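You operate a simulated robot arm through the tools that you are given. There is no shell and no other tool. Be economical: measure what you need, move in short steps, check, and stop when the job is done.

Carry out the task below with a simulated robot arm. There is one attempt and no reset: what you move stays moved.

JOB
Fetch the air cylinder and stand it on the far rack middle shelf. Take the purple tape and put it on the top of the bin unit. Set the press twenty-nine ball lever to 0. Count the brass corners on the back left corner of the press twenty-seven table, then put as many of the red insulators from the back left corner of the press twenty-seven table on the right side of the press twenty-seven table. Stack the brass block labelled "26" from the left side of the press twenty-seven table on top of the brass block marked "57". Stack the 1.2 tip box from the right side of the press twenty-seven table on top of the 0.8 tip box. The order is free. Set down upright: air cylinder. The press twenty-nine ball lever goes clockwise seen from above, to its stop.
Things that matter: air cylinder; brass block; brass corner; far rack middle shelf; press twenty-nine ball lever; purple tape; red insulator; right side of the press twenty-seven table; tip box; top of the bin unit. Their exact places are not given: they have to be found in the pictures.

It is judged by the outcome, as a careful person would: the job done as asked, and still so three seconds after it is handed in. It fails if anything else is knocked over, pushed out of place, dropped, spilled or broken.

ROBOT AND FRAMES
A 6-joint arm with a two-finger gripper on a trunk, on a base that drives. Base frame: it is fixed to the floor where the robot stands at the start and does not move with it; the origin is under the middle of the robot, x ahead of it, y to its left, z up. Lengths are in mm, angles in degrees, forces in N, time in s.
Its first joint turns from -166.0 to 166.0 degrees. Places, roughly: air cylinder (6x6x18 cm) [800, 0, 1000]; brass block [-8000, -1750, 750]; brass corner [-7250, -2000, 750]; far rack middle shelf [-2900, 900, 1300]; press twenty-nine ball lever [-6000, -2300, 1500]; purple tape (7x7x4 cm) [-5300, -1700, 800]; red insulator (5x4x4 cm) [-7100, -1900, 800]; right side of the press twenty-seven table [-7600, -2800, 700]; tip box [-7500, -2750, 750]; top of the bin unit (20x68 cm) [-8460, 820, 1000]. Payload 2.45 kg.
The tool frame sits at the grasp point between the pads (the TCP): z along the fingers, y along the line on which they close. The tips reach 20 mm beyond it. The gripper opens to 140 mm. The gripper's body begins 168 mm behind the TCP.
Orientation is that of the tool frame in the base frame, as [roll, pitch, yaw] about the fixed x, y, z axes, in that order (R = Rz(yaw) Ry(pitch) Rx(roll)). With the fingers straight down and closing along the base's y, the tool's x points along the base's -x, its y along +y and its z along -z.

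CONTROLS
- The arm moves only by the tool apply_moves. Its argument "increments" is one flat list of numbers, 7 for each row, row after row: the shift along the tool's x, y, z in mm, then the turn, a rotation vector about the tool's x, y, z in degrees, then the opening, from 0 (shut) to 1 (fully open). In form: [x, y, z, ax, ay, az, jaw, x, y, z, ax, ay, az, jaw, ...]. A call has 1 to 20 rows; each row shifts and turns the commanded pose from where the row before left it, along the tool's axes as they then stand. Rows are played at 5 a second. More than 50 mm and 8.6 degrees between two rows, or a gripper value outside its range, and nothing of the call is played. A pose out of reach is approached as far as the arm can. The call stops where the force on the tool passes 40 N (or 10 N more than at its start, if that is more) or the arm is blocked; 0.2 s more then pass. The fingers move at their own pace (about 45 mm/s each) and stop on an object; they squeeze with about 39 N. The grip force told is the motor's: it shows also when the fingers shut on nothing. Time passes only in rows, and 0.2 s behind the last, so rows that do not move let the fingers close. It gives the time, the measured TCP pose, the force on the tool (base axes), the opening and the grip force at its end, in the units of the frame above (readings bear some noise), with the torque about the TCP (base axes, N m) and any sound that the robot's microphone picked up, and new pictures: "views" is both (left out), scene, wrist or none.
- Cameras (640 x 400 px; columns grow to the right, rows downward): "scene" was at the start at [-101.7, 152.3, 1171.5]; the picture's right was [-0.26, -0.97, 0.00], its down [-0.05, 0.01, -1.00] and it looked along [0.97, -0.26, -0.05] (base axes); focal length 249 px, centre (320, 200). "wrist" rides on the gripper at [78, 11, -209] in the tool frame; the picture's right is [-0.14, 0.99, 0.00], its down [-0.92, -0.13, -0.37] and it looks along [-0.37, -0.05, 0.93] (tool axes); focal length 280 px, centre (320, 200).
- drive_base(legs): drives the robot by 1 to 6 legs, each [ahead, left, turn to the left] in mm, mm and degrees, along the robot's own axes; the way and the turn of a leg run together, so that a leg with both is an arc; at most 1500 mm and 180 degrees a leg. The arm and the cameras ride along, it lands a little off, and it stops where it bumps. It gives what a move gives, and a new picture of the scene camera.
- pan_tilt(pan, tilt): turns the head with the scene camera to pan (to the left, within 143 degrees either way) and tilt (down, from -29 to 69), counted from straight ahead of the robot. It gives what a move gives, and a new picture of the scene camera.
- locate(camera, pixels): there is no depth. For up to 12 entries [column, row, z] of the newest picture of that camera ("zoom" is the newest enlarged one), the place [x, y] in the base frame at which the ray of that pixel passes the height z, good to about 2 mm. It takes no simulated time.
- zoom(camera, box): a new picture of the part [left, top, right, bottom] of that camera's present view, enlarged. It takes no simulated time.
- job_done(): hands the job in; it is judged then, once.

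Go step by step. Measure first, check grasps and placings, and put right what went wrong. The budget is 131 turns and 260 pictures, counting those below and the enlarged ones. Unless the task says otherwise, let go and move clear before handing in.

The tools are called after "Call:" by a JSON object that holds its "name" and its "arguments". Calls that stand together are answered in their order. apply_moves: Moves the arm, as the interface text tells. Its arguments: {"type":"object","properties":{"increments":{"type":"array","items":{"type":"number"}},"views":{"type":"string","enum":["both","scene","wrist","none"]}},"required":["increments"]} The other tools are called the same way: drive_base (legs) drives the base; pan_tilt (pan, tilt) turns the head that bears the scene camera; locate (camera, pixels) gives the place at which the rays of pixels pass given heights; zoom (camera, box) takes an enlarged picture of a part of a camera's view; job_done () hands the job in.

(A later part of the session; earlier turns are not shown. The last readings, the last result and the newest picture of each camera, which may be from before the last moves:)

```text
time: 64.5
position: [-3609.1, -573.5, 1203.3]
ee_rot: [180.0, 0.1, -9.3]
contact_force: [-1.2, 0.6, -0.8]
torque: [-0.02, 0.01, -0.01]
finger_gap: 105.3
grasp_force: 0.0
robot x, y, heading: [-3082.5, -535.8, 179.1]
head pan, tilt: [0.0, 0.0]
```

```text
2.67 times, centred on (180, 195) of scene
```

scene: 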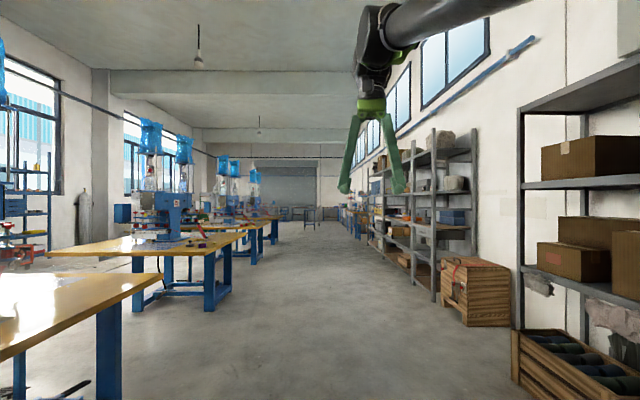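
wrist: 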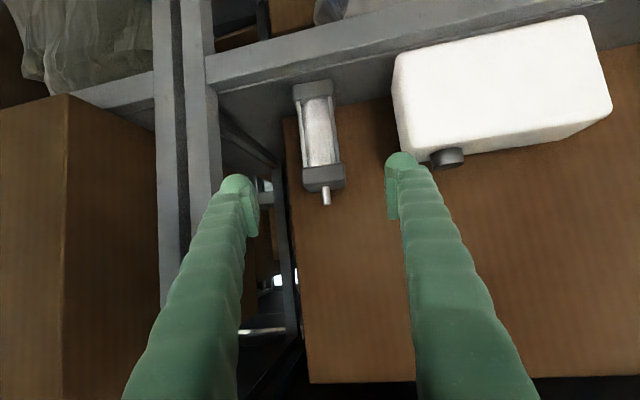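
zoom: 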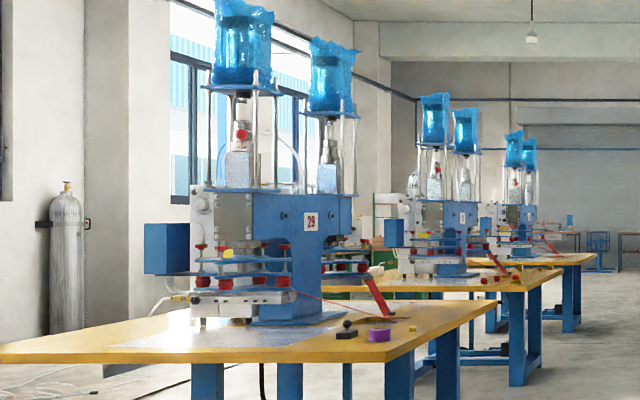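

Press 29 is on the second table; the purple tape is at zoom (378,336). Locating it and the table corners.

Call:
{"name": "locate", "arguments": {"camera": "zoom", "pixels": [[378, 343, 750], [378, 343, 800], [347, 340, 780], [500, 290, 750], [390, 357, 750], [0, 355, 750], [242, 130, 1500], [410, 392, 300]]}}

Call:
{"name": "drive_base", "arguments": {"legs": [[1300, 0, 1], [1000, 0, 0]]}}

Call:
{"name": "pan_tilt", "arguments": {"pan": 80, "tilt": 10}}

```text
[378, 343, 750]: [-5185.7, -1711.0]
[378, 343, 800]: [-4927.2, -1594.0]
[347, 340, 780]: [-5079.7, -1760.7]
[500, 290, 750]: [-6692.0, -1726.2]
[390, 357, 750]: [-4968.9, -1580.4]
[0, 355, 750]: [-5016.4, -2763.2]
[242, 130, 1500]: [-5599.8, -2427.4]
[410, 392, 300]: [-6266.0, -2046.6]
```

```text
time: 75.8
position: [-5906.6, -546.7, 1203.0]
ee_rot: [-180.0, 0.1, -9.0]
contact_force: [0.6, 0.6, 0.3]
torque: [-0.02, 0.0, 0.01]
finger_gap: 104.7
grasp_force: 0.1
robot x, y, heading: [-5376.8, -500.4, 179.4]
head pan, tilt: [0.0, 0.0]
```

scene: 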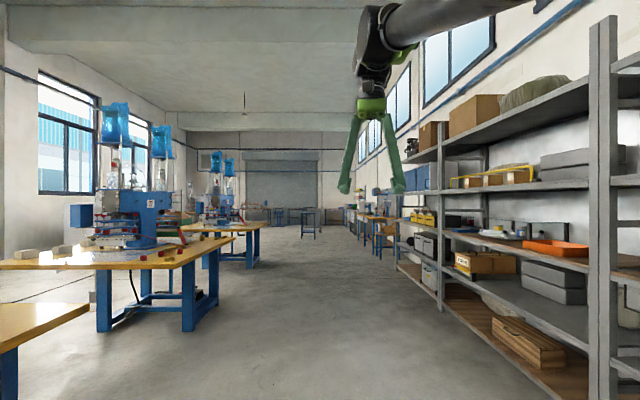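

```text
time: 77.4
position: [-5906.7, -547.1, 1202.6]
ee_rot: [-179.9, 0.2, -8.9]
contact_force: [0.6, 0.2, -0.8]
torque: [-0.02, -0.01, 0.03]
finger_gap: 105.0
grasp_force: 0.0
robot x, y, heading: [-5380.7, -507.5, 179.5]
head pan, tilt: [80.0, 10.0]
```

scene: 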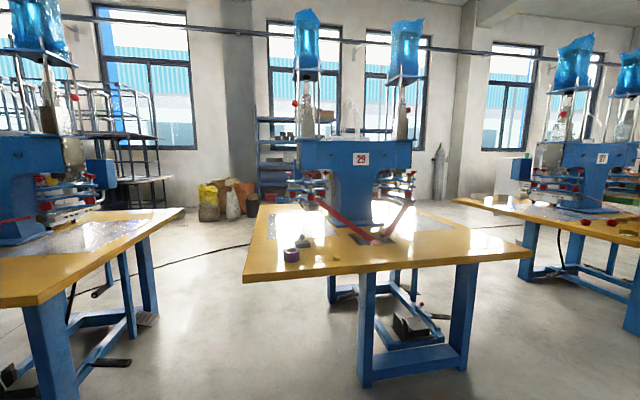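

The press-29 table is in front of the camera. Zooming on the press and on the tape.

Call:
{"name": "zoom", "arguments": {"camera": "scene", "box": [240, 60, 480, 280]}}

Call:
{"name": "zoom", "arguments": {"camera": "scene", "box": [270, 210, 430, 280]}}

Call:
{"name": "locate", "arguments": {"camera": "scene", "pixels": [[291, 260, 760], [243, 281, 750], [531, 250, 750], [300, 248, 780], [300, 248, 760], [365, 388, 0], [462, 368, 0], [370, 300, 740], [403, 190, 1000], [332, 190, 1000], [303, 245, 780]]}}

```text
1.82 times, centred on (360, 170) of scene
```

zoom: 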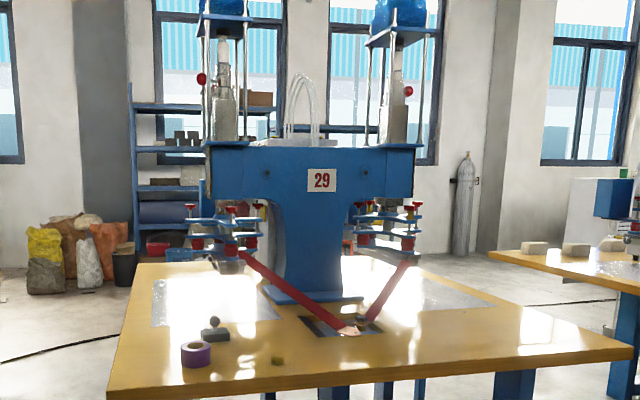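

```text
4.00 times, centred on (350, 245) of scene
```

zoom: 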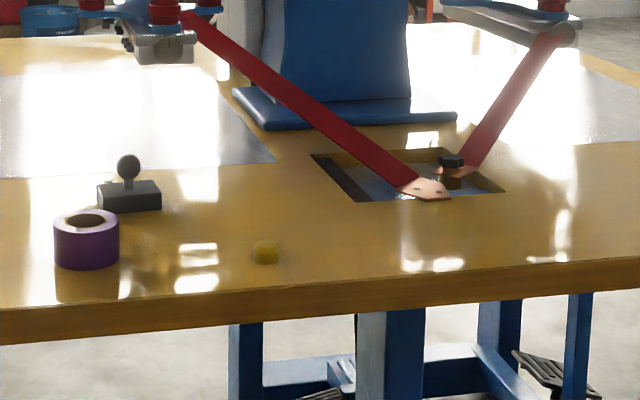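

```text
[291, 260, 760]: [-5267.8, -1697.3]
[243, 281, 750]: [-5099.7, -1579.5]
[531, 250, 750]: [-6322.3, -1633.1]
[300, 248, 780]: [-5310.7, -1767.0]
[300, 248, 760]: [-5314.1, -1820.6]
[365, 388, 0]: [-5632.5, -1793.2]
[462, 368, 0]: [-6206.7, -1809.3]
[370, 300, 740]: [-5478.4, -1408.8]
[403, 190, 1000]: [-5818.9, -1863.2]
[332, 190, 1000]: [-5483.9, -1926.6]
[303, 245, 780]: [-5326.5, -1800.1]
```

The red ball levers are on the press columns at px ~(295,104) and (408,110). The listed place (−6000,−2300,1500) matches the right one; zooming there.

Call:
{"name": "zoom", "arguments": {"camera": "scene", "box": [370, 60, 450, 150]}}

Call:
{"name": "locate", "arguments": {"camera": "scene", "pixels": [[408, 110, 1500], [408, 110, 1450], [408, 110, 1550], [295, 104, 1500], [480, 203, 750], [455, 196, 750], [583, 290, 0], [525, 280, 0]]}}

Call:
{"name": "zoom", "arguments": {"camera": "scene", "box": [270, 60, 350, 150]}}

```text
4.44 times, centred on (410, 105) of scene
```

zoom: 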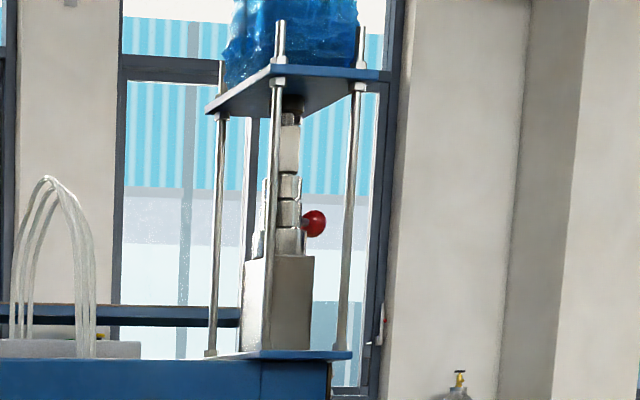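

```text
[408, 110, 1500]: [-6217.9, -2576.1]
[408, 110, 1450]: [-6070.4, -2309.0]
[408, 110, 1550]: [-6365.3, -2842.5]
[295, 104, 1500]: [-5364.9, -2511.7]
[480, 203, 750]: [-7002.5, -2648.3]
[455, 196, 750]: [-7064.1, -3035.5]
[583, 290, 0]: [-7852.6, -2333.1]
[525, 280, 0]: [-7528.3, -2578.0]
```

```text
4.44 times, centred on (310, 105) of scene
```

zoom: 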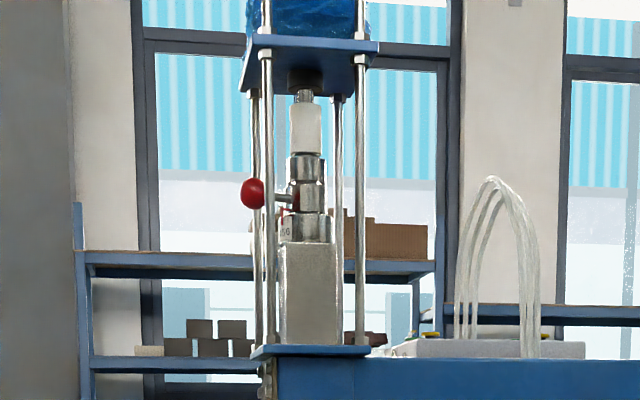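

The right press column's ball lever at about (−6050,−2300,1450) fits the listed place. I'll drive in front of it, facing the table, for a closer look.

Call:
{"name": "drive_base", "arguments": {"legs": [[700, 0, 0], [0, 0, 90.5], [550, 0, 0]]}}

Call:
{"name": "pan_tilt", "arguments": {"pan": -5, "tilt": -5}}

```text
time: 87.8
position: [-6036.5, -1578.0, 1203.0]
ee_rot: [-180.0, 0.0, 81.5]
contact_force: [0.4, 0.9, -0.1]
torque: [0.01, 0.03, 0.01]
finger_gap: 104.6
grasp_force: 0.0
robot x, y, heading: [-6079.4, -1051.1, -90.1]
head pan, tilt: [80.0, 10.0]
```

scene: 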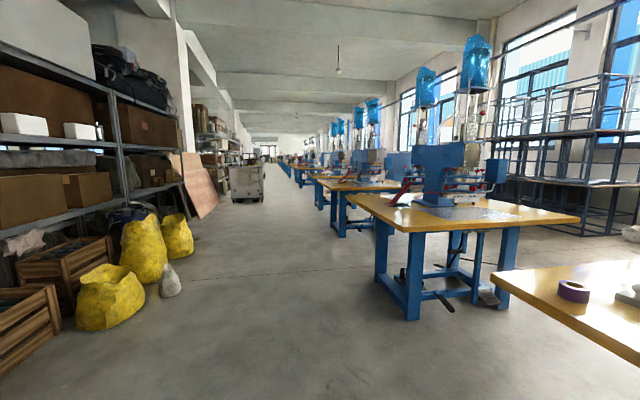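

```text
time: 89.4
position: [-6037.6, -1577.6, 1203.3]
ee_rot: [-180.0, 0.1, 81.5]
contact_force: [0.1, 0.4, -0.5]
torque: [0.01, 0.0, 0.03]
finger_gap: 104.9
grasp_force: 0.0
robot x, y, heading: [-6080.1, -1052.7, -90.4]
head pan, tilt: [-5.0, -5.0]
```

scene: 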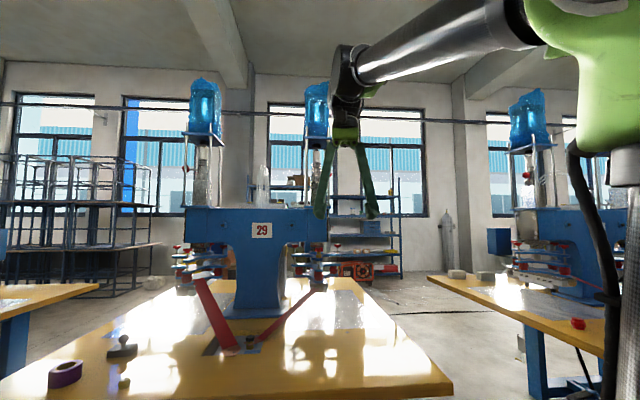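

Call:
{"name": "zoom", "arguments": {"camera": "scene", "box": [180, 80, 360, 220]}}

Call:
{"name": "zoom", "arguments": {"camera": "scene", "box": [285, 120, 365, 220]}}

```text
2.86 times, centred on (270, 150) of scene
```

zoom: 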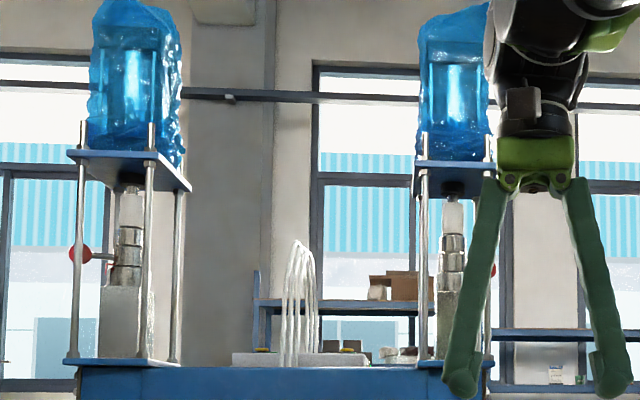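

```text
4.00 times, centred on (325, 170) of scene
```

zoom: 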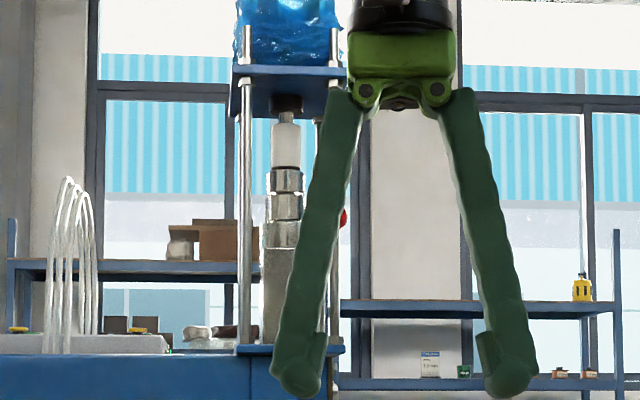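

Call:
{"name": "locate", "arguments": {"camera": "zoom", "pixels": [[342, 217, 1400], [342, 217, 1430], [342, 217, 1450], [342, 217, 1480], [286, 207, 1450], [244, 350, 1280], [332, 350, 1280]]}}

```text
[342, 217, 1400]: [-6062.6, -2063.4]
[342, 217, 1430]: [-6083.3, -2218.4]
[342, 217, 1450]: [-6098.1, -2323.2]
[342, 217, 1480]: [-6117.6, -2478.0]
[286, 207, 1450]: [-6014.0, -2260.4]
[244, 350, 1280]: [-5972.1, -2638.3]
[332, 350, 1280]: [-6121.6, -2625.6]
```

The ball triangulates to about (−6112,−2392,1464), with the lever pointing roughly −x from the column axis near x≈−6022. I'll raise the arm and tilt the tool to look at it closely with the wrist camera.

Call:
{"name": "apply_moves", "arguments": {"increments": [0, 0, -45, 0, 0, 0, 0.3, 0, 0, -45, 0, 0, 0, 0.3, 0, 0, -45, 0, 0, 0, 0.3, 0, 0, -45, 0, 0, 0, 0.3, 0, 0, -40, 0, 0, 0, 0.3, 0, 0, 0, 0, -8.5, 0, 0.3, 0, 0, 0, 0, -8.5, 0, 0.3, 0, 0, 0, 0, -8.5, 0, 0.3, 0, 0, 0, 0, -8.5, 0, 0.3, 0, 0, 0, 0, -8.5, 0, 0.3, 0, 0, 0, 0, -8.5, 0, 0.3, 0, 0, 0, 0, -8.5, 0, 0.3], "views": "both"}}

```text
time: 92.0
position: [-6035.7, -1577.3, 1422.1]
ee_rot: [179.9, 59.8, 81.4]
contact_force: [-0.7, 0.0, -0.5]
torque: [0.02, 0.0, -0.05]
finger_gap: 41.8
grasp_force: 0.1
robot x, y, heading: [-6084.1, -1051.4, -90.2]
head pan, tilt: [-5.0, -5.0]
```

scene: 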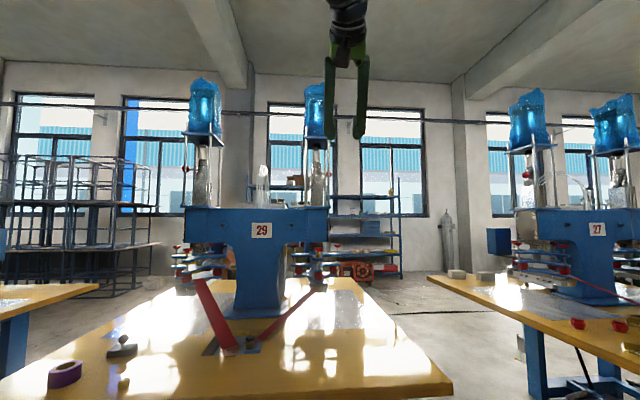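
wrist: 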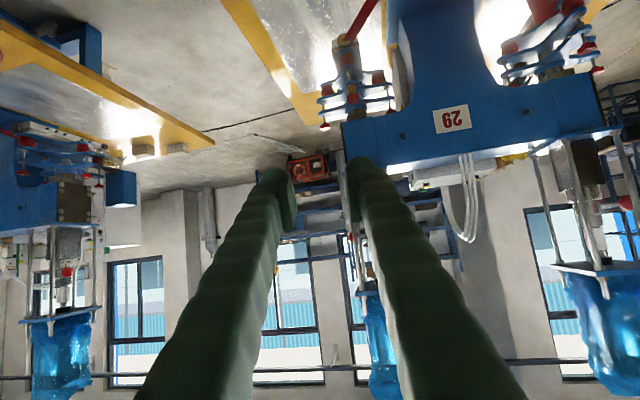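

The scene camera now sees the right column unobstructed; zooming on it.

Call:
{"name": "zoom", "arguments": {"camera": "scene", "box": [295, 130, 345, 210]}}

Call:
{"name": "zoom", "arguments": {"camera": "scene", "box": [175, 130, 235, 210]}}

```text
5.00 times, centred on (320, 170) of scene
```

zoom: 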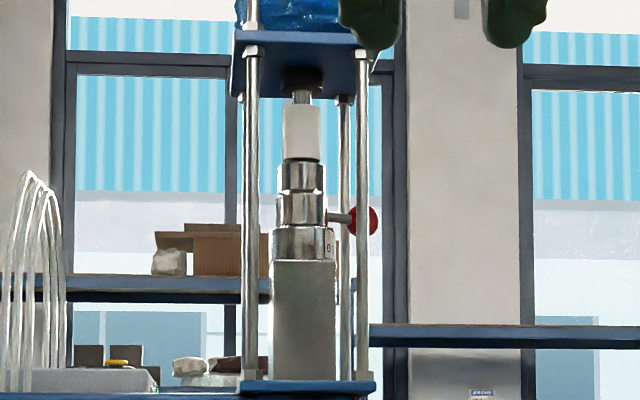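

```text
5.00 times, centred on (205, 170) of scene
```

zoom: 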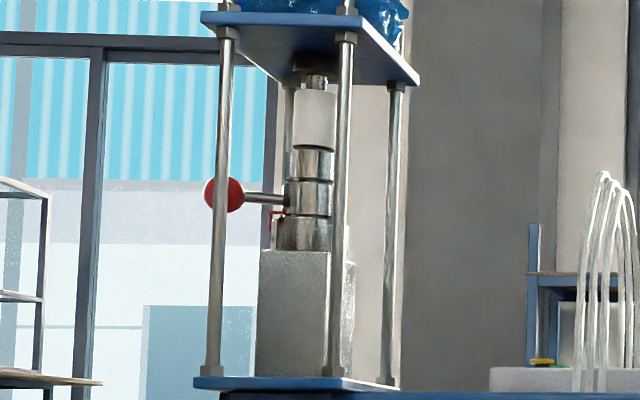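

The ring beneath the lever bears a "0" near its right side; the lever now points back toward −x,−y behind the right-front post, so clockwise brings it toward me. I'll move to a more favourable side, x≈−6560, and face it diagonally.

Call:
{"name": "drive_base", "arguments": {"legs": [[0, -480, 0], [0, 0, 30]]}}

Call:
{"name": "zoom", "arguments": {"camera": "scene", "box": [230, 100, 390, 220]}}

```text
time: 96.3
position: [-6264.1, -1487.6, 1423.3]
ee_rot: [-180.0, 59.6, 110.1]
contact_force: [-0.1, 0.2, -0.2]
torque: [0.01, 0.02, -0.02]
finger_gap: 42.2
grasp_force: 0.0
robot x, y, heading: [-6554.1, -1052.1, -61.4]
head pan, tilt: [-5.0, -5.0]
```

scene: 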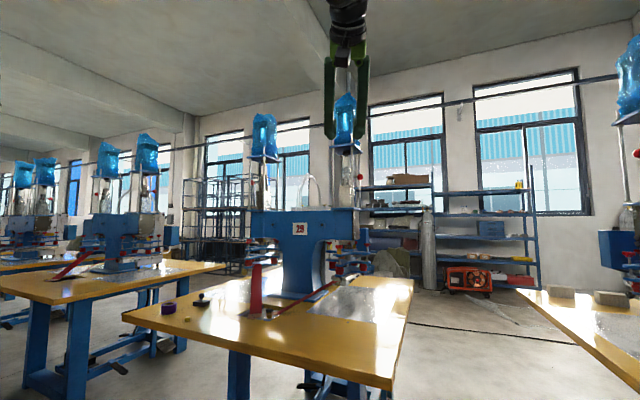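

```text
3.33 times, centred on (310, 160) of scene
```

zoom: 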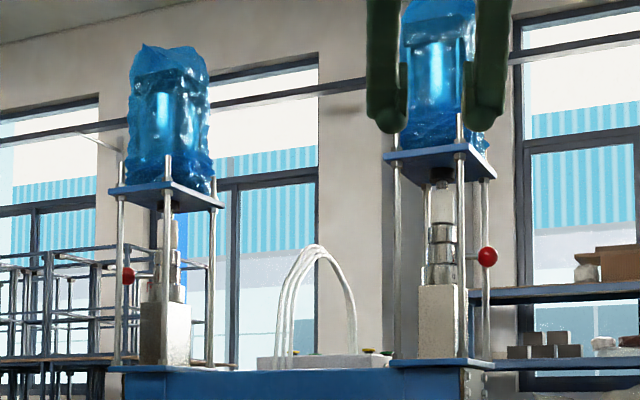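

Call:
{"name": "zoom", "arguments": {"camera": "scene", "box": [325, 150, 375, 200]}}

Call:
{"name": "locate", "arguments": {"camera": "scene", "pixels": [[360.4, 177, 1440], [360.4, 177, 1450], [360.4, 177, 1460], [360.4, 177, 1470], [346.3, 175, 1460], [352, 150, 1460], [360, 150, 1460], [335, 150, 1460]]}}

```text
8.00 times, centred on (350, 175) of scene
```

zoom: 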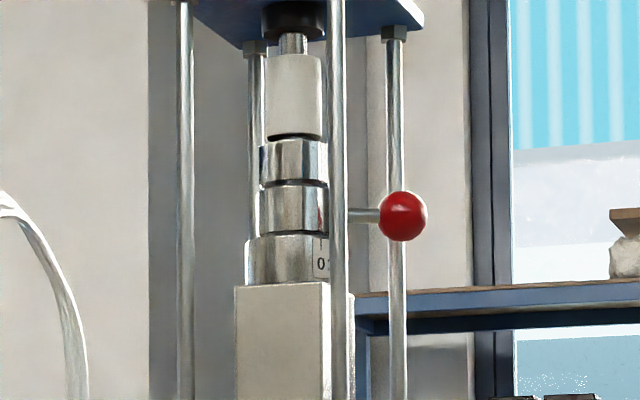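

```text
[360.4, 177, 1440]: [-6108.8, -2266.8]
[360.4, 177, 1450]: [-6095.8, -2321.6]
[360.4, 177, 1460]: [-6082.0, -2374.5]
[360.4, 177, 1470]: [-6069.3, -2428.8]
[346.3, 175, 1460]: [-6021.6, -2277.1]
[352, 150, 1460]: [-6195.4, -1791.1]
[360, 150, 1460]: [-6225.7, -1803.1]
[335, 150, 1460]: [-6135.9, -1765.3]
```

Triangulation gives column axis ≈(−6016,−2298), ball ≈(−6089,−2347,1455), i.e. lever at ~214°, with the "0" tick near ~152°. I'll drive 290 mm nearer and set the tool horizontal with vertically closing fingers.

Call:
{"name": "drive_base", "arguments": {"legs": [[255, -139, 0]]}}

Call:
{"name": "apply_moves", "arguments": {"increments": [0, 0, 0, 0, -8, 0, 0.5, 0, 0, 0, 0, -8, 0, 0.5, 0, 0, 0, 0, -8, 0, 0.5, 0, 0, 0, 0, -6, 0, 0.5, 0, 0, 0, 0, 0, -8.5, 0.5, 0, 0, 0, 0, 0, -8.5, 0.5, 0, 0, 0, 0, 0, -8.5, 0.5, 0, 0, 0, 0, 0, -8.5, 0.5, 0, 0, 0, 0, 0, -8.5, 0.5, 0, 0, 0, 0, 0, -8.5, 0.5, 0, 0, 0, 0, 0, -8.5, 0.5, 0, 0, 0, 0, 0, -8.5, 0.5, 0, 0, 0, 0, 0, -8.5, 0.5, 0, 0, 0, 0, 0, -8.5, 0.5, 0, 0, 0, 0, 0, -5, 0.5], "views": "both"}}

```text
time: 98.3
position: [-6267.2, -1781.2, 1422.8]
ee_rot: [179.9, 59.5, 109.8]
contact_force: [-0.4, 0.6, 0.4]
torque: [0.01, 0.02, -0.03]
finger_gap: 42.3
grasp_force: 0.0
robot x, y, heading: [-6556.7, -1340.7, -61.8]
head pan, tilt: [-5.0, -5.0]
```

scene: 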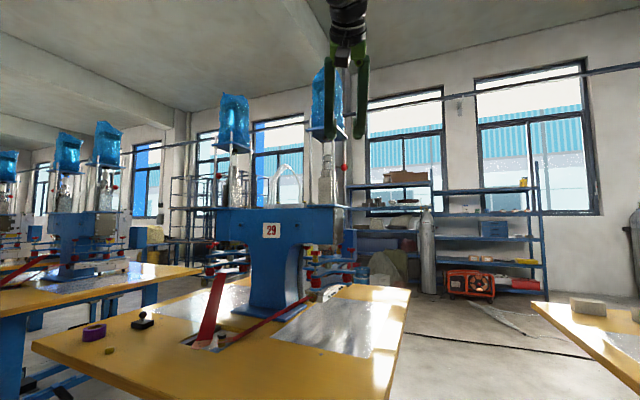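

```text
time: 101.5
position: [-6268.2, -1781.3, 1423.9]
ee_rot: [-90.4, -0.1, -160.2]
contact_force: [-0.3, -0.1, -0.4]
torque: [0.03, 0.02, 0.02]
finger_gap: 70.1
grasp_force: 0.0
robot x, y, heading: [-6555.1, -1338.6, -62.0]
head pan, tilt: [-5.0, -5.0]
```

scene: 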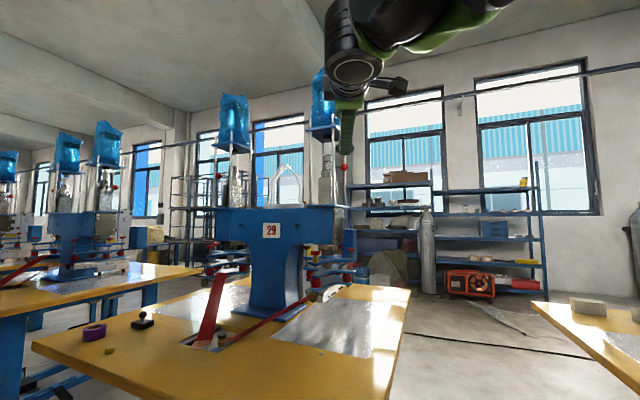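
wrist: 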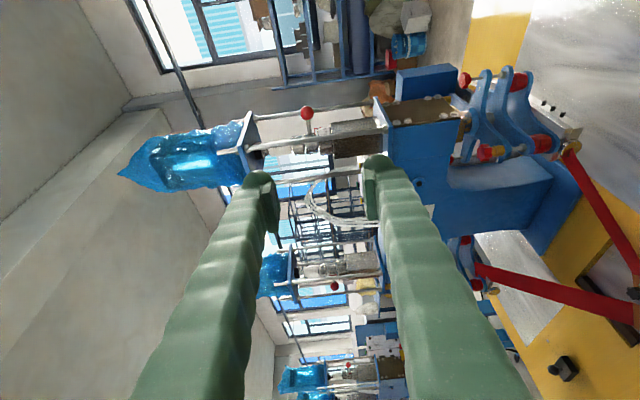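

The wrist camera now sees the ball at (307,113). Zooming for detail and taking its ray.

Call:
{"name": "zoom", "arguments": {"camera": "wrist", "box": [230, 60, 400, 190]}}

Call:
{"name": "locate", "arguments": {"camera": "wrist", "pixels": [[307, 113, 1440], [307, 113, 1445], [307, 113, 1450], [307, 113, 1455], [307, 113, 1460], [307, 113, 1465]]}}

Call:
{"name": "zoom", "arguments": {"camera": "scene", "box": [310, 130, 370, 200]}}

```text
3.08 times, centred on (315, 125) of wrist
```

zoom: 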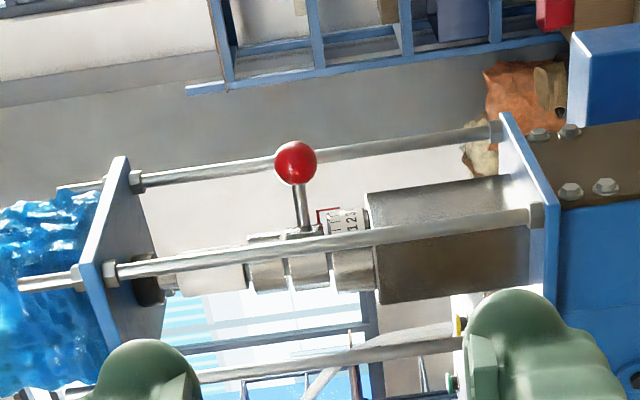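

```text
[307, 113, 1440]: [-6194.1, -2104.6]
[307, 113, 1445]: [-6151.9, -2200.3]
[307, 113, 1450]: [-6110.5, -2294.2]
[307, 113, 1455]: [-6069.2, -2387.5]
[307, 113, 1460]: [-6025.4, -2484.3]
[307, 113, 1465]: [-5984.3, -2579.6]
```

```text
5.71 times, centred on (340, 165) of scene
```

zoom: 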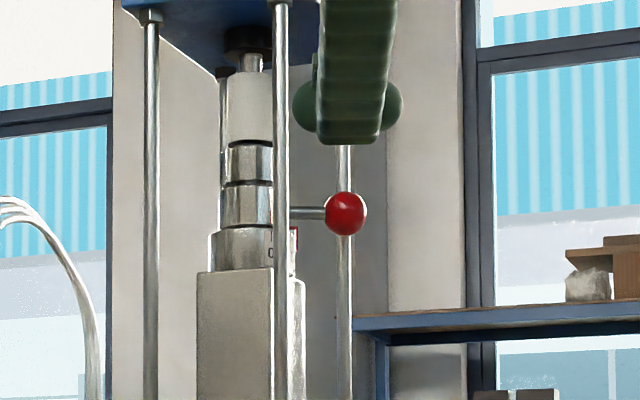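

Call:
{"name": "locate", "arguments": {"camera": "zoom", "pixels": [[345, 213, 1450], [345, 213, 1455], [345, 213, 1460], [247, 205, 1455], [282, 205, 1455], [345, 160, 1470], [150, 205, 1455]]}}

```text
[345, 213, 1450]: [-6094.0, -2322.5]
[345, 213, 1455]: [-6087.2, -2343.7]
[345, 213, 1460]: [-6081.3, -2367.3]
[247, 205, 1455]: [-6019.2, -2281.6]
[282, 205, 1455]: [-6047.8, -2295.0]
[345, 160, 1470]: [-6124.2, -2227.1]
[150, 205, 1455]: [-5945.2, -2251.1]
```

All views agree on the ball at about (−6091,−2333,1452), and the scale reads 1‑2‑3 with the lever now near 3, so clockwise runs to 0. I'll line up and advance to ~120 mm short of it.

Call:
{"name": "apply_moves", "arguments": {"increments": [0, 0, 0, 0, -8.5, 0, 0.5, 38, -10, 0, 0, 0, 0, 0.5, 38, -10, 0, 0, 0, 0, 0.5, 36, -8.5, 0, 0, 0, 0, 0.5, 0, 0, 45, 0, 0, 0, 0.5, 0, 0, 45, 0, 0, 0, 0.5, 0, 0, 45, 0, 0, 0, 0.5, 0, 0, 45, 0, 0, 0, 0.5, 0, 0, 45, 0, 0, 0, 0.5, 0, 0, 45, 0, 0, 0, 0.5, 0, 0, 45, 0, 0, 0, 0.5, 0, 0, 45, 0, 0, 0, 0.5, 0, 0, 45, 0, 0, 0, 0.5, 0, 0, 40, 0, 0, 0, 0.5], "views": "both"}}

Call:
{"name": "zoom", "arguments": {"camera": "wrist", "box": [200, 60, 440, 210]}}

```text
time: 104.5
position: [-6155.2, -2226.6, 1449.1]
ee_rot: [-90.3, 0.1, -151.7]
contact_force: [-0.6, 1.0, 0.4]
torque: [0.04, 0.05, -0.01]
finger_gap: 69.9
grasp_force: 0.1
robot x, y, heading: [-6557.6, -1337.4, -62.1]
head pan, tilt: [-5.0, -5.0]
```

scene: 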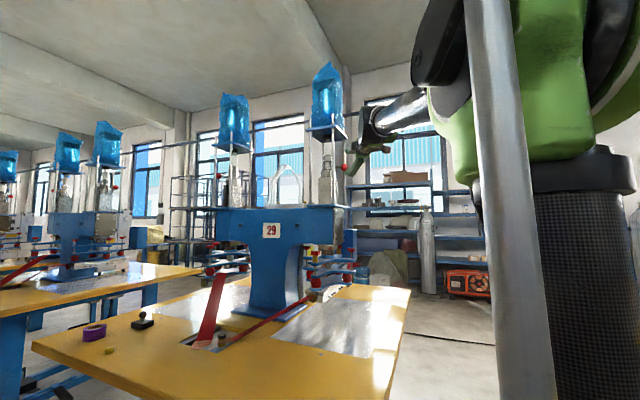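
wrist: 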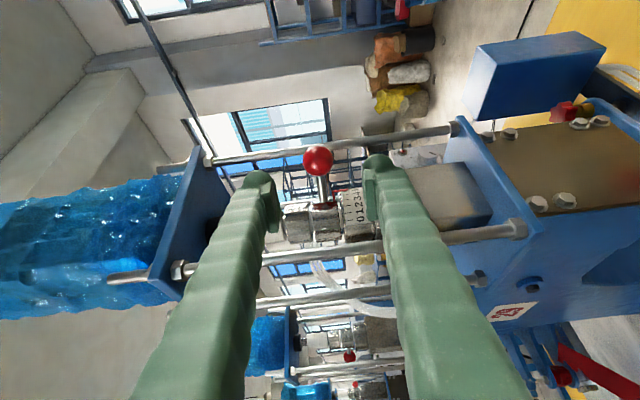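

```text
2.67 times, centred on (320, 135) of wrist
```

zoom: 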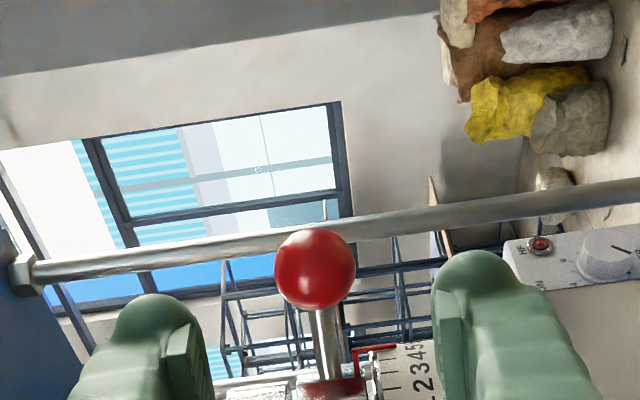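

The ball sits centred between the fingertips (col 317). Advancing 120 mm and closing on it.

Call:
{"name": "apply_moves", "arguments": {"increments": [0, -3, 40, 0, 0, 0, 0.5, 0, 0, 40, 0, 0, 0, 0.5, 0, 0, 38, 0, 0, 0, 0.5], "views": "wrist"}}

```text
time: 105.3
position: [-6099.0, -2332.2, 1451.4]
ee_rot: [-90.3, 0.1, -151.8]
contact_force: [0.5, 0.3, 0.3]
torque: [0.04, 0.02, -0.01]
finger_gap: 70.0
grasp_force: 0.1
robot x, y, heading: [-6555.9, -1342.6, -61.7]
head pan, tilt: [-5.0, -5.0]
```

wrist: 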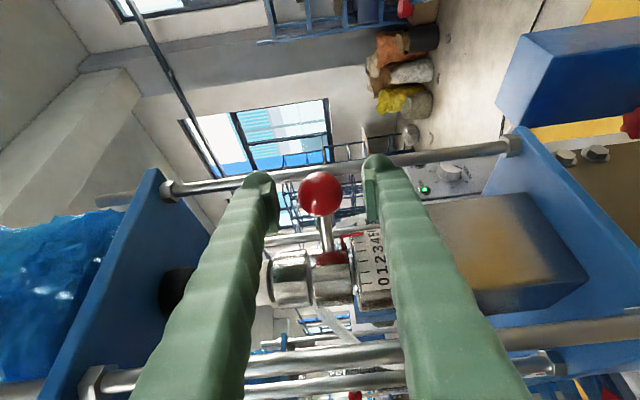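

The ball is at the TCP pixel (320,193). Closing.

Call:
{"name": "apply_moves", "arguments": {"increments": [0, 0, 0, 0, 0, 0, 0.15, 0, 0, 0, 0, 0, 0, 0.15, 0, 0, 0, 0, 0, 0, 0.15, 0, 0, 0, 0, 0, 0, 0.15], "views": "wrist"}}

```text
time: 106.3
position: [-6099.4, -2330.9, 1452.3]
ee_rot: [-90.2, 0.1, -151.6]
contact_force: [2.9, -4.6, 19.7]
torque: [-0.18, -0.18, -0.44]
finger_gap: 36.9
grasp_force: 42.4
robot x, y, heading: [-6557.5, -1336.6, -61.9]
head pan, tilt: [-5.0, -5.0]
```

wrist: 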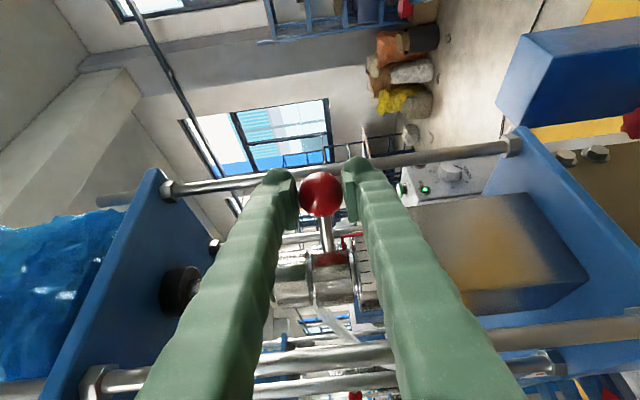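

Gripped on the ball (gap 36.9). Starting the clockwise arc with the first ~24°, with a slight upward correction.

Call:
{"name": "apply_moves", "arguments": {"increments": [0, -1.5, 0, 0, 0, 0, 0.15, -0.7, 0, -6, 0, 0, 0, 0.15, -0.7, 0, -6, 0, 0, 0, 0.15, -1.4, 0, -5.7, 0, 0, 0, 0.15, -1.5, 0, -5.6, 0, 0, 0, 0.15, -2.2, 0, -5.4, 0, 0, 0, 0.15, -2.2, 0, -5.4, 0, 0, 0, 0.15], "views": "wrist"}}

```text
time: 107.9
position: [-6107.9, -2296.5, 1452.1]
ee_rot: [-90.4, 0.1, -151.6]
contact_force: [-0.4, -0.3, -0.3]
torque: [-0.01, -0.04, 0.02]
finger_gap: 20.9
grasp_force: 0.0
robot x, y, heading: [-6559.3, -1343.0, -61.8]
head pan, tilt: [-5.0, -5.0]
```

wrist: 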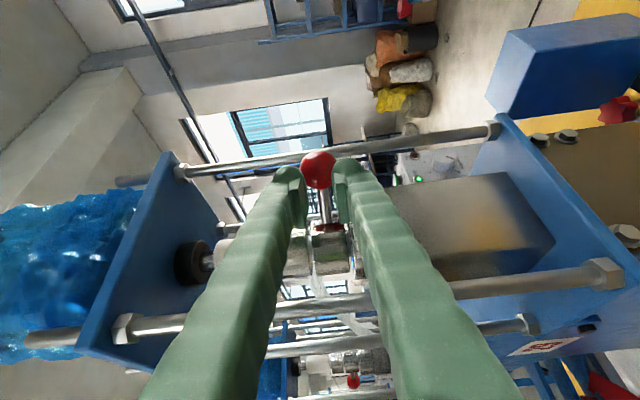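

The pads slipped off the ball, so I'll use the closed fingers as a pusher from behind it instead. I back off, yaw the tool to point nearly +x, and move part-way toward the ball's far side.

Call:
{"name": "apply_moves", "arguments": {"increments": [0, 0, -40, 0, 0, 0, 0.15, 0, 0, -40, 0, 0, 0, 0, 0, 0, -40, 0, 0, 0, 0, 0, 0, -40, 0, 0, 0, 0, 0, 0, 0, 0, -8.6, 0, 0, 0, 0, 0, 0, -8.6, 0, 0, 0, 0, 0, 0, -8.6, 0, 0, 0, 0, 0, 0, -8.6, 0, 0, 0, 0, 0, 0, -8.6, 0, 0, 0, 0, 0, 0, -8.6, 0, 0, 40, 0, 0, 0, 0, 0, 0, 40, 0, 0, 0, 0, 0, 0], "views": "both"}}

Call:
{"name": "zoom", "arguments": {"camera": "scene", "box": [310, 130, 370, 200]}}

```text
time: 110.5
position: [-6197.4, -2233.5, 1454.4]
ee_rot: [-90.1, 0.3, -100.1]
contact_force: [-0.2, 0.1, 0.9]
torque: [0.03, 0.11, -0.11]
finger_gap: 0.0
grasp_force: 29.5
robot x, y, heading: [-6556.1, -1341.5, -61.9]
head pan, tilt: [-5.0, -5.0]
```

scene: 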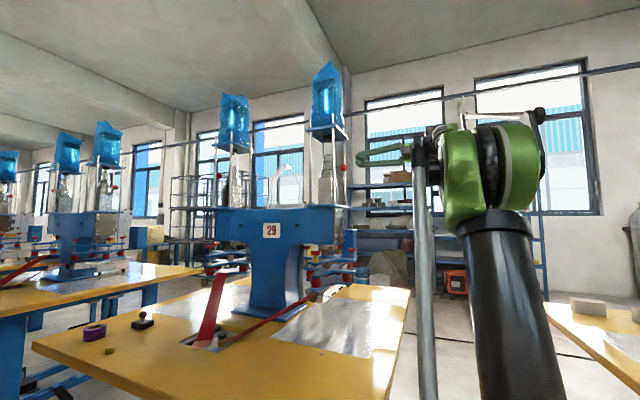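
wrist: 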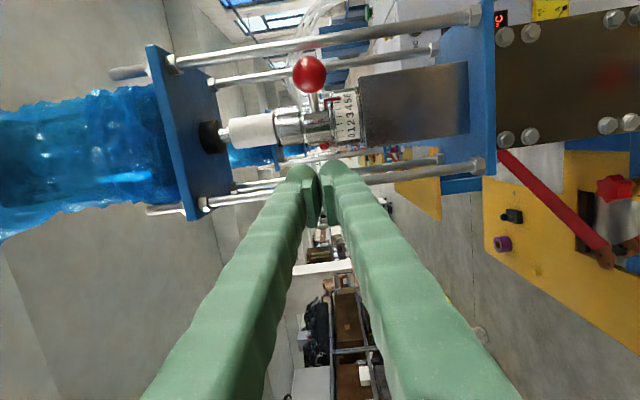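

```text
5.71 times, centred on (340, 165) of scene
```

zoom: 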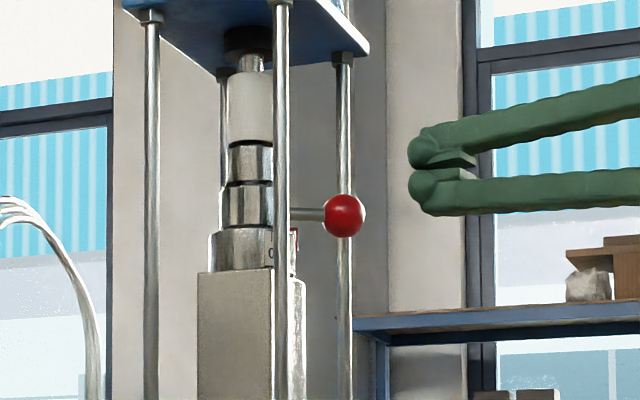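

The wrist view shows the 0–6 scale beside the lever. Zooming to read it and locating the ball in this view.

Call:
{"name": "zoom", "arguments": {"camera": "wrist", "box": [260, 40, 400, 170]}}

Call:
{"name": "locate", "arguments": {"camera": "wrist", "pixels": [[310, 74, 1445], [310, 74, 1450], [310, 74, 1455], [310, 74, 1460], [310, 74, 1465], [305, 128, 1460]]}}

Call:
{"name": "locate", "arguments": {"camera": "zoom", "pixels": [[343, 215, 1450], [343, 215, 1455]]}}

```text
3.08 times, centred on (330, 105) of wrist
```

zoom: 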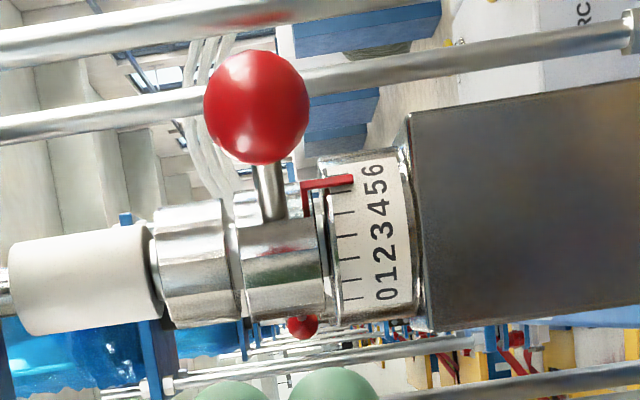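

```text
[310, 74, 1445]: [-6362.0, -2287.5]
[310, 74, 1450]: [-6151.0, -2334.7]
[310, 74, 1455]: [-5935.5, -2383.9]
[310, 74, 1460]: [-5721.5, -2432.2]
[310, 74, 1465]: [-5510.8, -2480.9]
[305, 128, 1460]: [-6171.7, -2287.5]
```

```text
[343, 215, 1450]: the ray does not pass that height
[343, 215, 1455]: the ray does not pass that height
```

The pointer reads about 5.6–6, and this view refines the ball to (−6087,−2347,1451). I'll slide the closed fingers sideways past it and insert them just behind the ball.

Call:
{"name": "apply_moves", "arguments": {"increments": [45, 1, 0, 0, 0, 0, 0, 45, 1, 0, 0, 0, 0, 0, 44, 1, 0, 0, 0, 0, 0, 0, 0, 35, 0, 0, 0, 0, 0, 0, 40, 0, 0, 0, 0], "views": "wrist"}}

```text
time: 111.7
position: [-6147.1, -2344.0, 1430.8]
ee_rot: [-90.2, 0.2, -100.2]
contact_force: [-0.7, -0.2, -0.1]
torque: [-0.02, -0.04, 0.08]
finger_gap: 0.0
grasp_force: 29.3
out of reach, approached as far as the arm can: row 3, 5
robot x, y, heading: [-6558.1, -1339.8, -61.7]
head pan, tilt: [-5.0, -5.0]
```

wrist: 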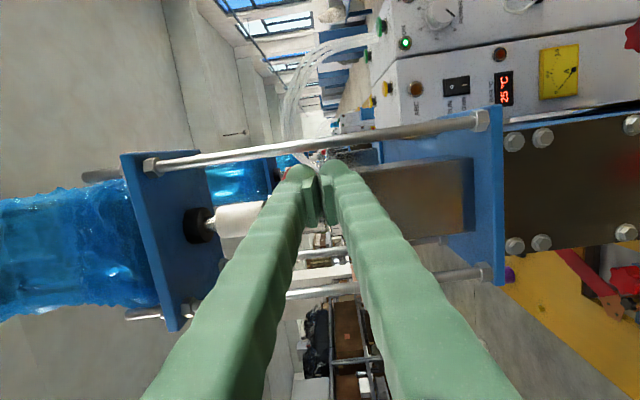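

That position is just out of reach. I'll back off and check the clearance of the base to the table corners before moving closer.

Call:
{"name": "apply_moves", "arguments": {"increments": [0, 0, -40, 0, 0, 0, 0, 0, 0, -40, 0, 0, 0, 0], "views": "none"}}

Call:
{"name": "pan_tilt", "arguments": {"pan": -8, "tilt": 50}}

```text
time: 112.3
position: [-6223.9, -2329.4, 1430.0]
ee_rot: [-90.2, 0.4, -100.0]
contact_force: [0.9, 0.5, 0.9]
torque: [0.02, -0.03, 0.0]
finger_gap: 0.0
grasp_force: 29.7
robot x, y, heading: [-6556.5, -1340.7, -61.4]
head pan, tilt: [-5.0, -5.0]
```

```text
time: 113.5
position: [-6225.3, -2330.1, 1430.5]
ee_rot: [-90.2, 0.2, -100.1]
contact_force: [-0.6, 0.2, -0.3]
torque: [0.0, 0.01, -0.01]
finger_gap: 0.1
grasp_force: 30.1
robot x, y, heading: [-6559.1, -1340.8, -61.7]
head pan, tilt: [-8.0, 50.0]
```

scene: 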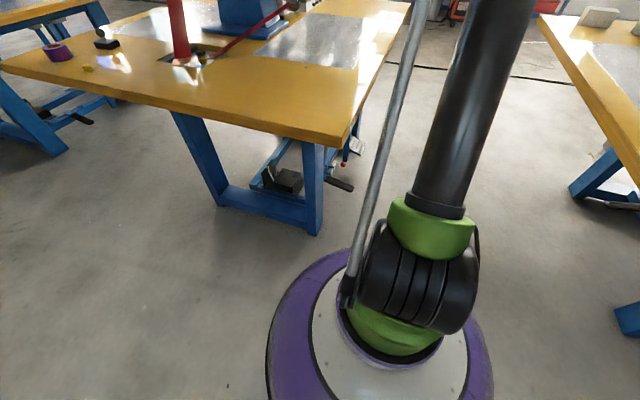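

Call:
{"name": "locate", "arguments": {"camera": "scene", "pixels": [[345, 250, 200], [270, 350, 200], [490, 380, 200], [333, 146, 750], [312, 235, 0], [222, 205, 0], [640, 180, 750], [616, 315, 0], [575, 185, 0], [345, 250, 100], [490, 380, 100]]}}

```text
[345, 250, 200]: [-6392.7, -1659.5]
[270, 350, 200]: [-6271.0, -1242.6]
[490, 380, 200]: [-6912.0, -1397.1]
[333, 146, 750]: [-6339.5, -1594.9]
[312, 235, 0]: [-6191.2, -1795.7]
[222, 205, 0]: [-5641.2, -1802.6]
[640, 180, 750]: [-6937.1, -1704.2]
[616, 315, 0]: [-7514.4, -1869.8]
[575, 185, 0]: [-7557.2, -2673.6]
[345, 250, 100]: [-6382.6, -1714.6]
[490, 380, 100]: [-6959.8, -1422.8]
```

The base is a low disc of radius ~340 mm and the tables leave a 600 mm gap with legs well outside, so there is room. Moving to about (−6600,−1520).

Call:
{"name": "drive_base", "arguments": {"legs": [[138, -122, 0]]}}

Call:
{"name": "pan_tilt", "arguments": {"pan": 0, "tilt": -8}}

```text
time: 115.0
position: [-6268.0, -2508.3, 1431.9]
ee_rot: [-90.2, 0.3, -100.0]
contact_force: [0.5, 0.2, -0.9]
torque: [0.02, -0.01, 0.0]
finger_gap: 0.0
grasp_force: 29.1
robot x, y, heading: [-6601.9, -1517.2, -62.0]
head pan, tilt: [-8.0, 50.0]
```

scene: 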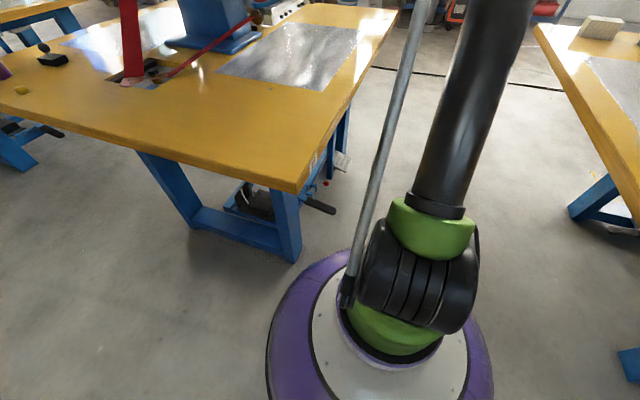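

```text
time: 116.3
position: [-6267.2, -2506.8, 1430.2]
ee_rot: [-90.2, 0.4, -100.1]
contact_force: [0.8, 0.8, -0.6]
torque: [-0.02, -0.04, -0.02]
finger_gap: 0.0
grasp_force: 29.2
robot x, y, heading: [-6599.5, -1513.0, -61.8]
head pan, tilt: [0.0, -8.0]
```

scene: 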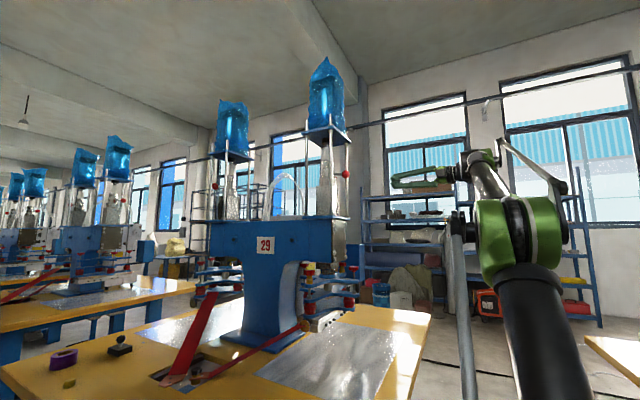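

Now moving to the pre-insert point (−6187,−2371,1452).

Call:
{"name": "apply_moves", "arguments": {"increments": [-37, -5, 0, 0, 0, 0, 0, -37, -5, 0, 0, 0, 0, 0, -37, -5, 0, 0, 0, 0, 0, -37, -5.5, 0, 0, 0, 0, 0, 0, 0, 30, 0, 0, 0, 0, 0, 0, 25, 0, 0, 0, 0], "views": "wrist"}}

Call:
{"name": "zoom", "arguments": {"camera": "scene", "box": [310, 130, 410, 210]}}

```text
time: 117.7
position: [-6187.2, -2369.3, 1452.3]
ee_rot: [-90.1, 0.3, -100.2]
contact_force: [0.3, 0.7, -0.1]
torque: [0.0, 0.02, -0.01]
finger_gap: 0.0
grasp_force: 29.5
robot x, y, heading: [-6597.5, -1521.9, -61.8]
head pan, tilt: [0.0, -8.0]
```

wrist: 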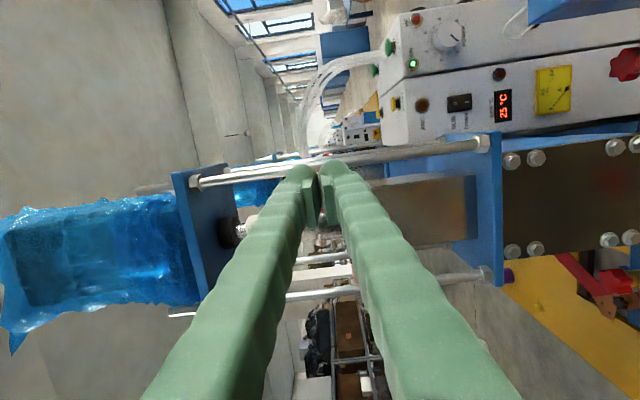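

```text
5.00 times, centred on (360, 170) of scene
```

zoom: 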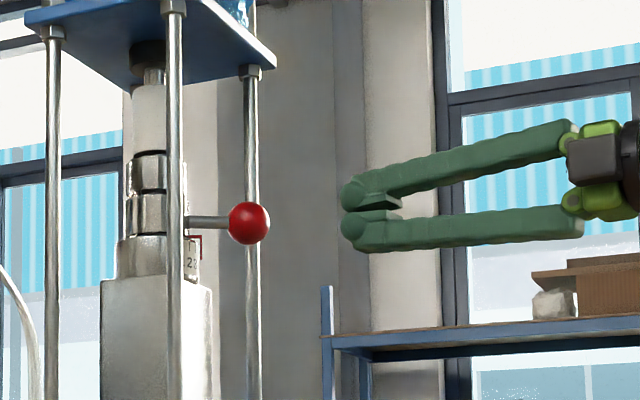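

Alignment looks right: fingers level with the ball and to its far side. Inserting 76 mm (stops short of the rear post).

Call:
{"name": "apply_moves", "arguments": {"increments": [0, 0, 38, 0, 0, 0, 0, 0, 0, 38, 0, 0, 0, 0], "views": "wrist"}}

Call:
{"name": "zoom", "arguments": {"camera": "scene", "box": [310, 130, 410, 210]}}

```text
time: 118.3
position: [-6114.9, -2384.2, 1453.7]
ee_rot: [-90.2, 0.3, -100.2]
contact_force: [0.1, -0.1, -0.1]
torque: [-0.03, -0.03, 0.01]
finger_gap: 0.0
grasp_force: 30.1
robot x, y, heading: [-6599.2, -1517.3, -61.9]
head pan, tilt: [0.0, -8.0]
```

wrist: 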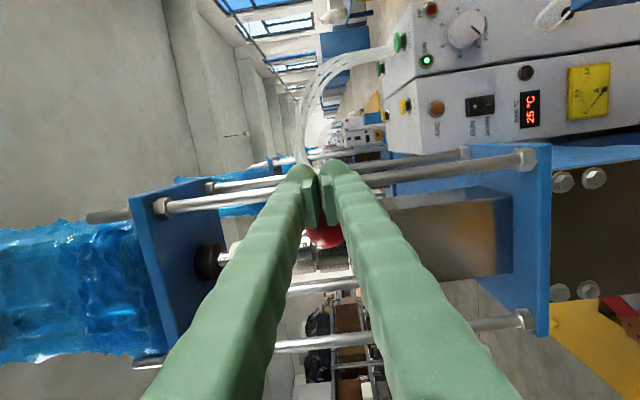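

```text
5.00 times, centred on (360, 170) of scene
```

zoom: 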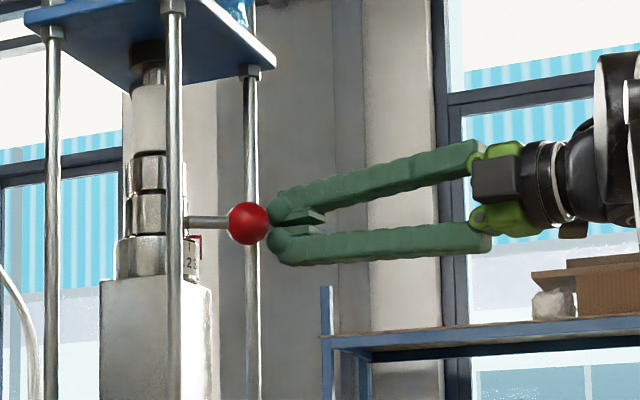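

The tip is beside the ball's far side with no contact. I nudge in 6 mm and start pushing it toward +y along the arc (first ~24°).

Call:
{"name": "apply_moves", "arguments": {"increments": [0, 0, 6, 0, 0, 0, 0, -6, 0, 0, 0, 0, 0, 0, -6.5, 0, -6, 0, 0, 0, 0, -6.5, 0, -6, 0, 0, 0, 0, -8, 0, -4.5, 0, 0, 0, 0, -8, 0, -4.5, 0, 0, 0, 0], "views": "wrist"}}

Call:
{"name": "zoom", "arguments": {"camera": "scene", "box": [310, 130, 410, 210]}}

```text
time: 119.7
position: [-6120.7, -2346.6, 1451.4]
ee_rot: [-90.2, 0.3, -100.2]
contact_force: [1.0, 0.1, 0.3]
torque: [0.04, 0.0, 0.04]
finger_gap: 0.0
grasp_force: 29.2
robot x, y, heading: [-6599.9, -1520.9, -61.5]
head pan, tilt: [0.0, -8.0]
```

wrist: 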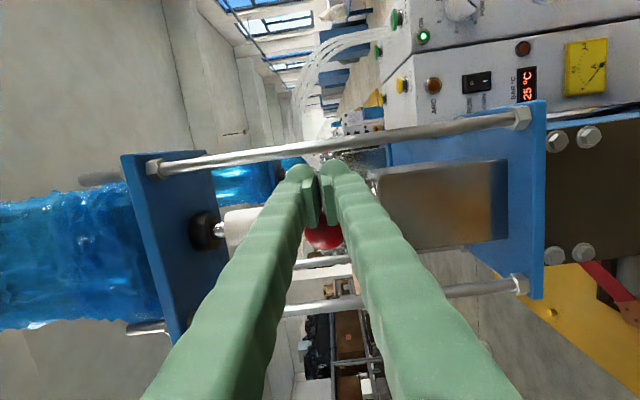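

```text
5.00 times, centred on (360, 170) of scene
```

zoom: 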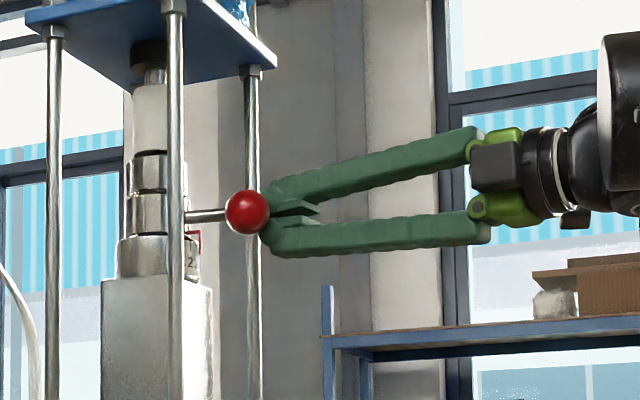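

The lever is moving with no notable resistance (ball rose to (247,212) in the zoom). Continuing the arc.

Call:
{"name": "apply_moves", "arguments": {"increments": [-9.6, 0, -3, 0, 0, 0, 0, -9.6, 0, -2.7, 0, 0, 0, 0, -9.2, 0, -1, 0, 0, 0, 0, -9.2, 0, -0.5, 0, 0, 0, 0, -9.2, 0, 1, 0, 0, 0, 0, -9.2, 0, 1.5, 0, 0, 0, 0], "views": "wrist"}}

Call:
{"name": "zoom", "arguments": {"camera": "scene", "box": [310, 130, 410, 210]}}

```text
time: 121.1
position: [-6115.9, -2291.9, 1453.0]
ee_rot: [-90.2, 0.3, -100.1]
contact_force: [0.5, -0.8, 0.0]
torque: [0.0, 0.01, 0.02]
finger_gap: 0.1
grasp_force: 29.5
robot x, y, heading: [-6599.3, -1518.0, -61.9]
head pan, tilt: [0.0, -8.0]
```

wrist: 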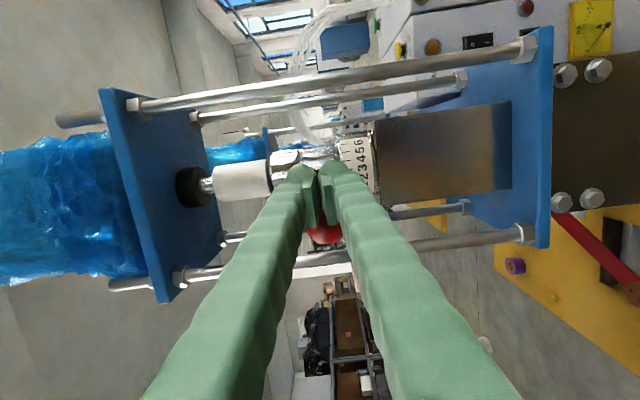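

```text
5.00 times, centred on (360, 170) of scene
```

zoom: 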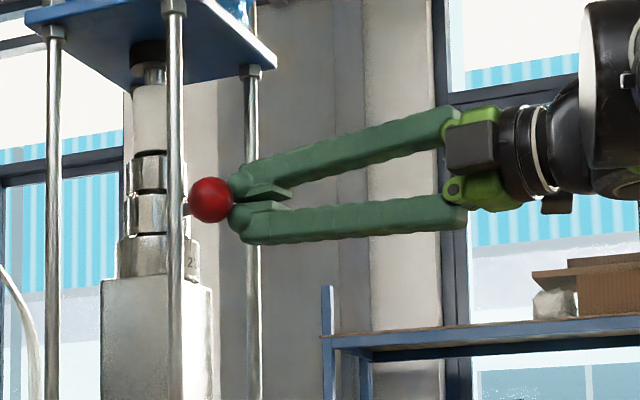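

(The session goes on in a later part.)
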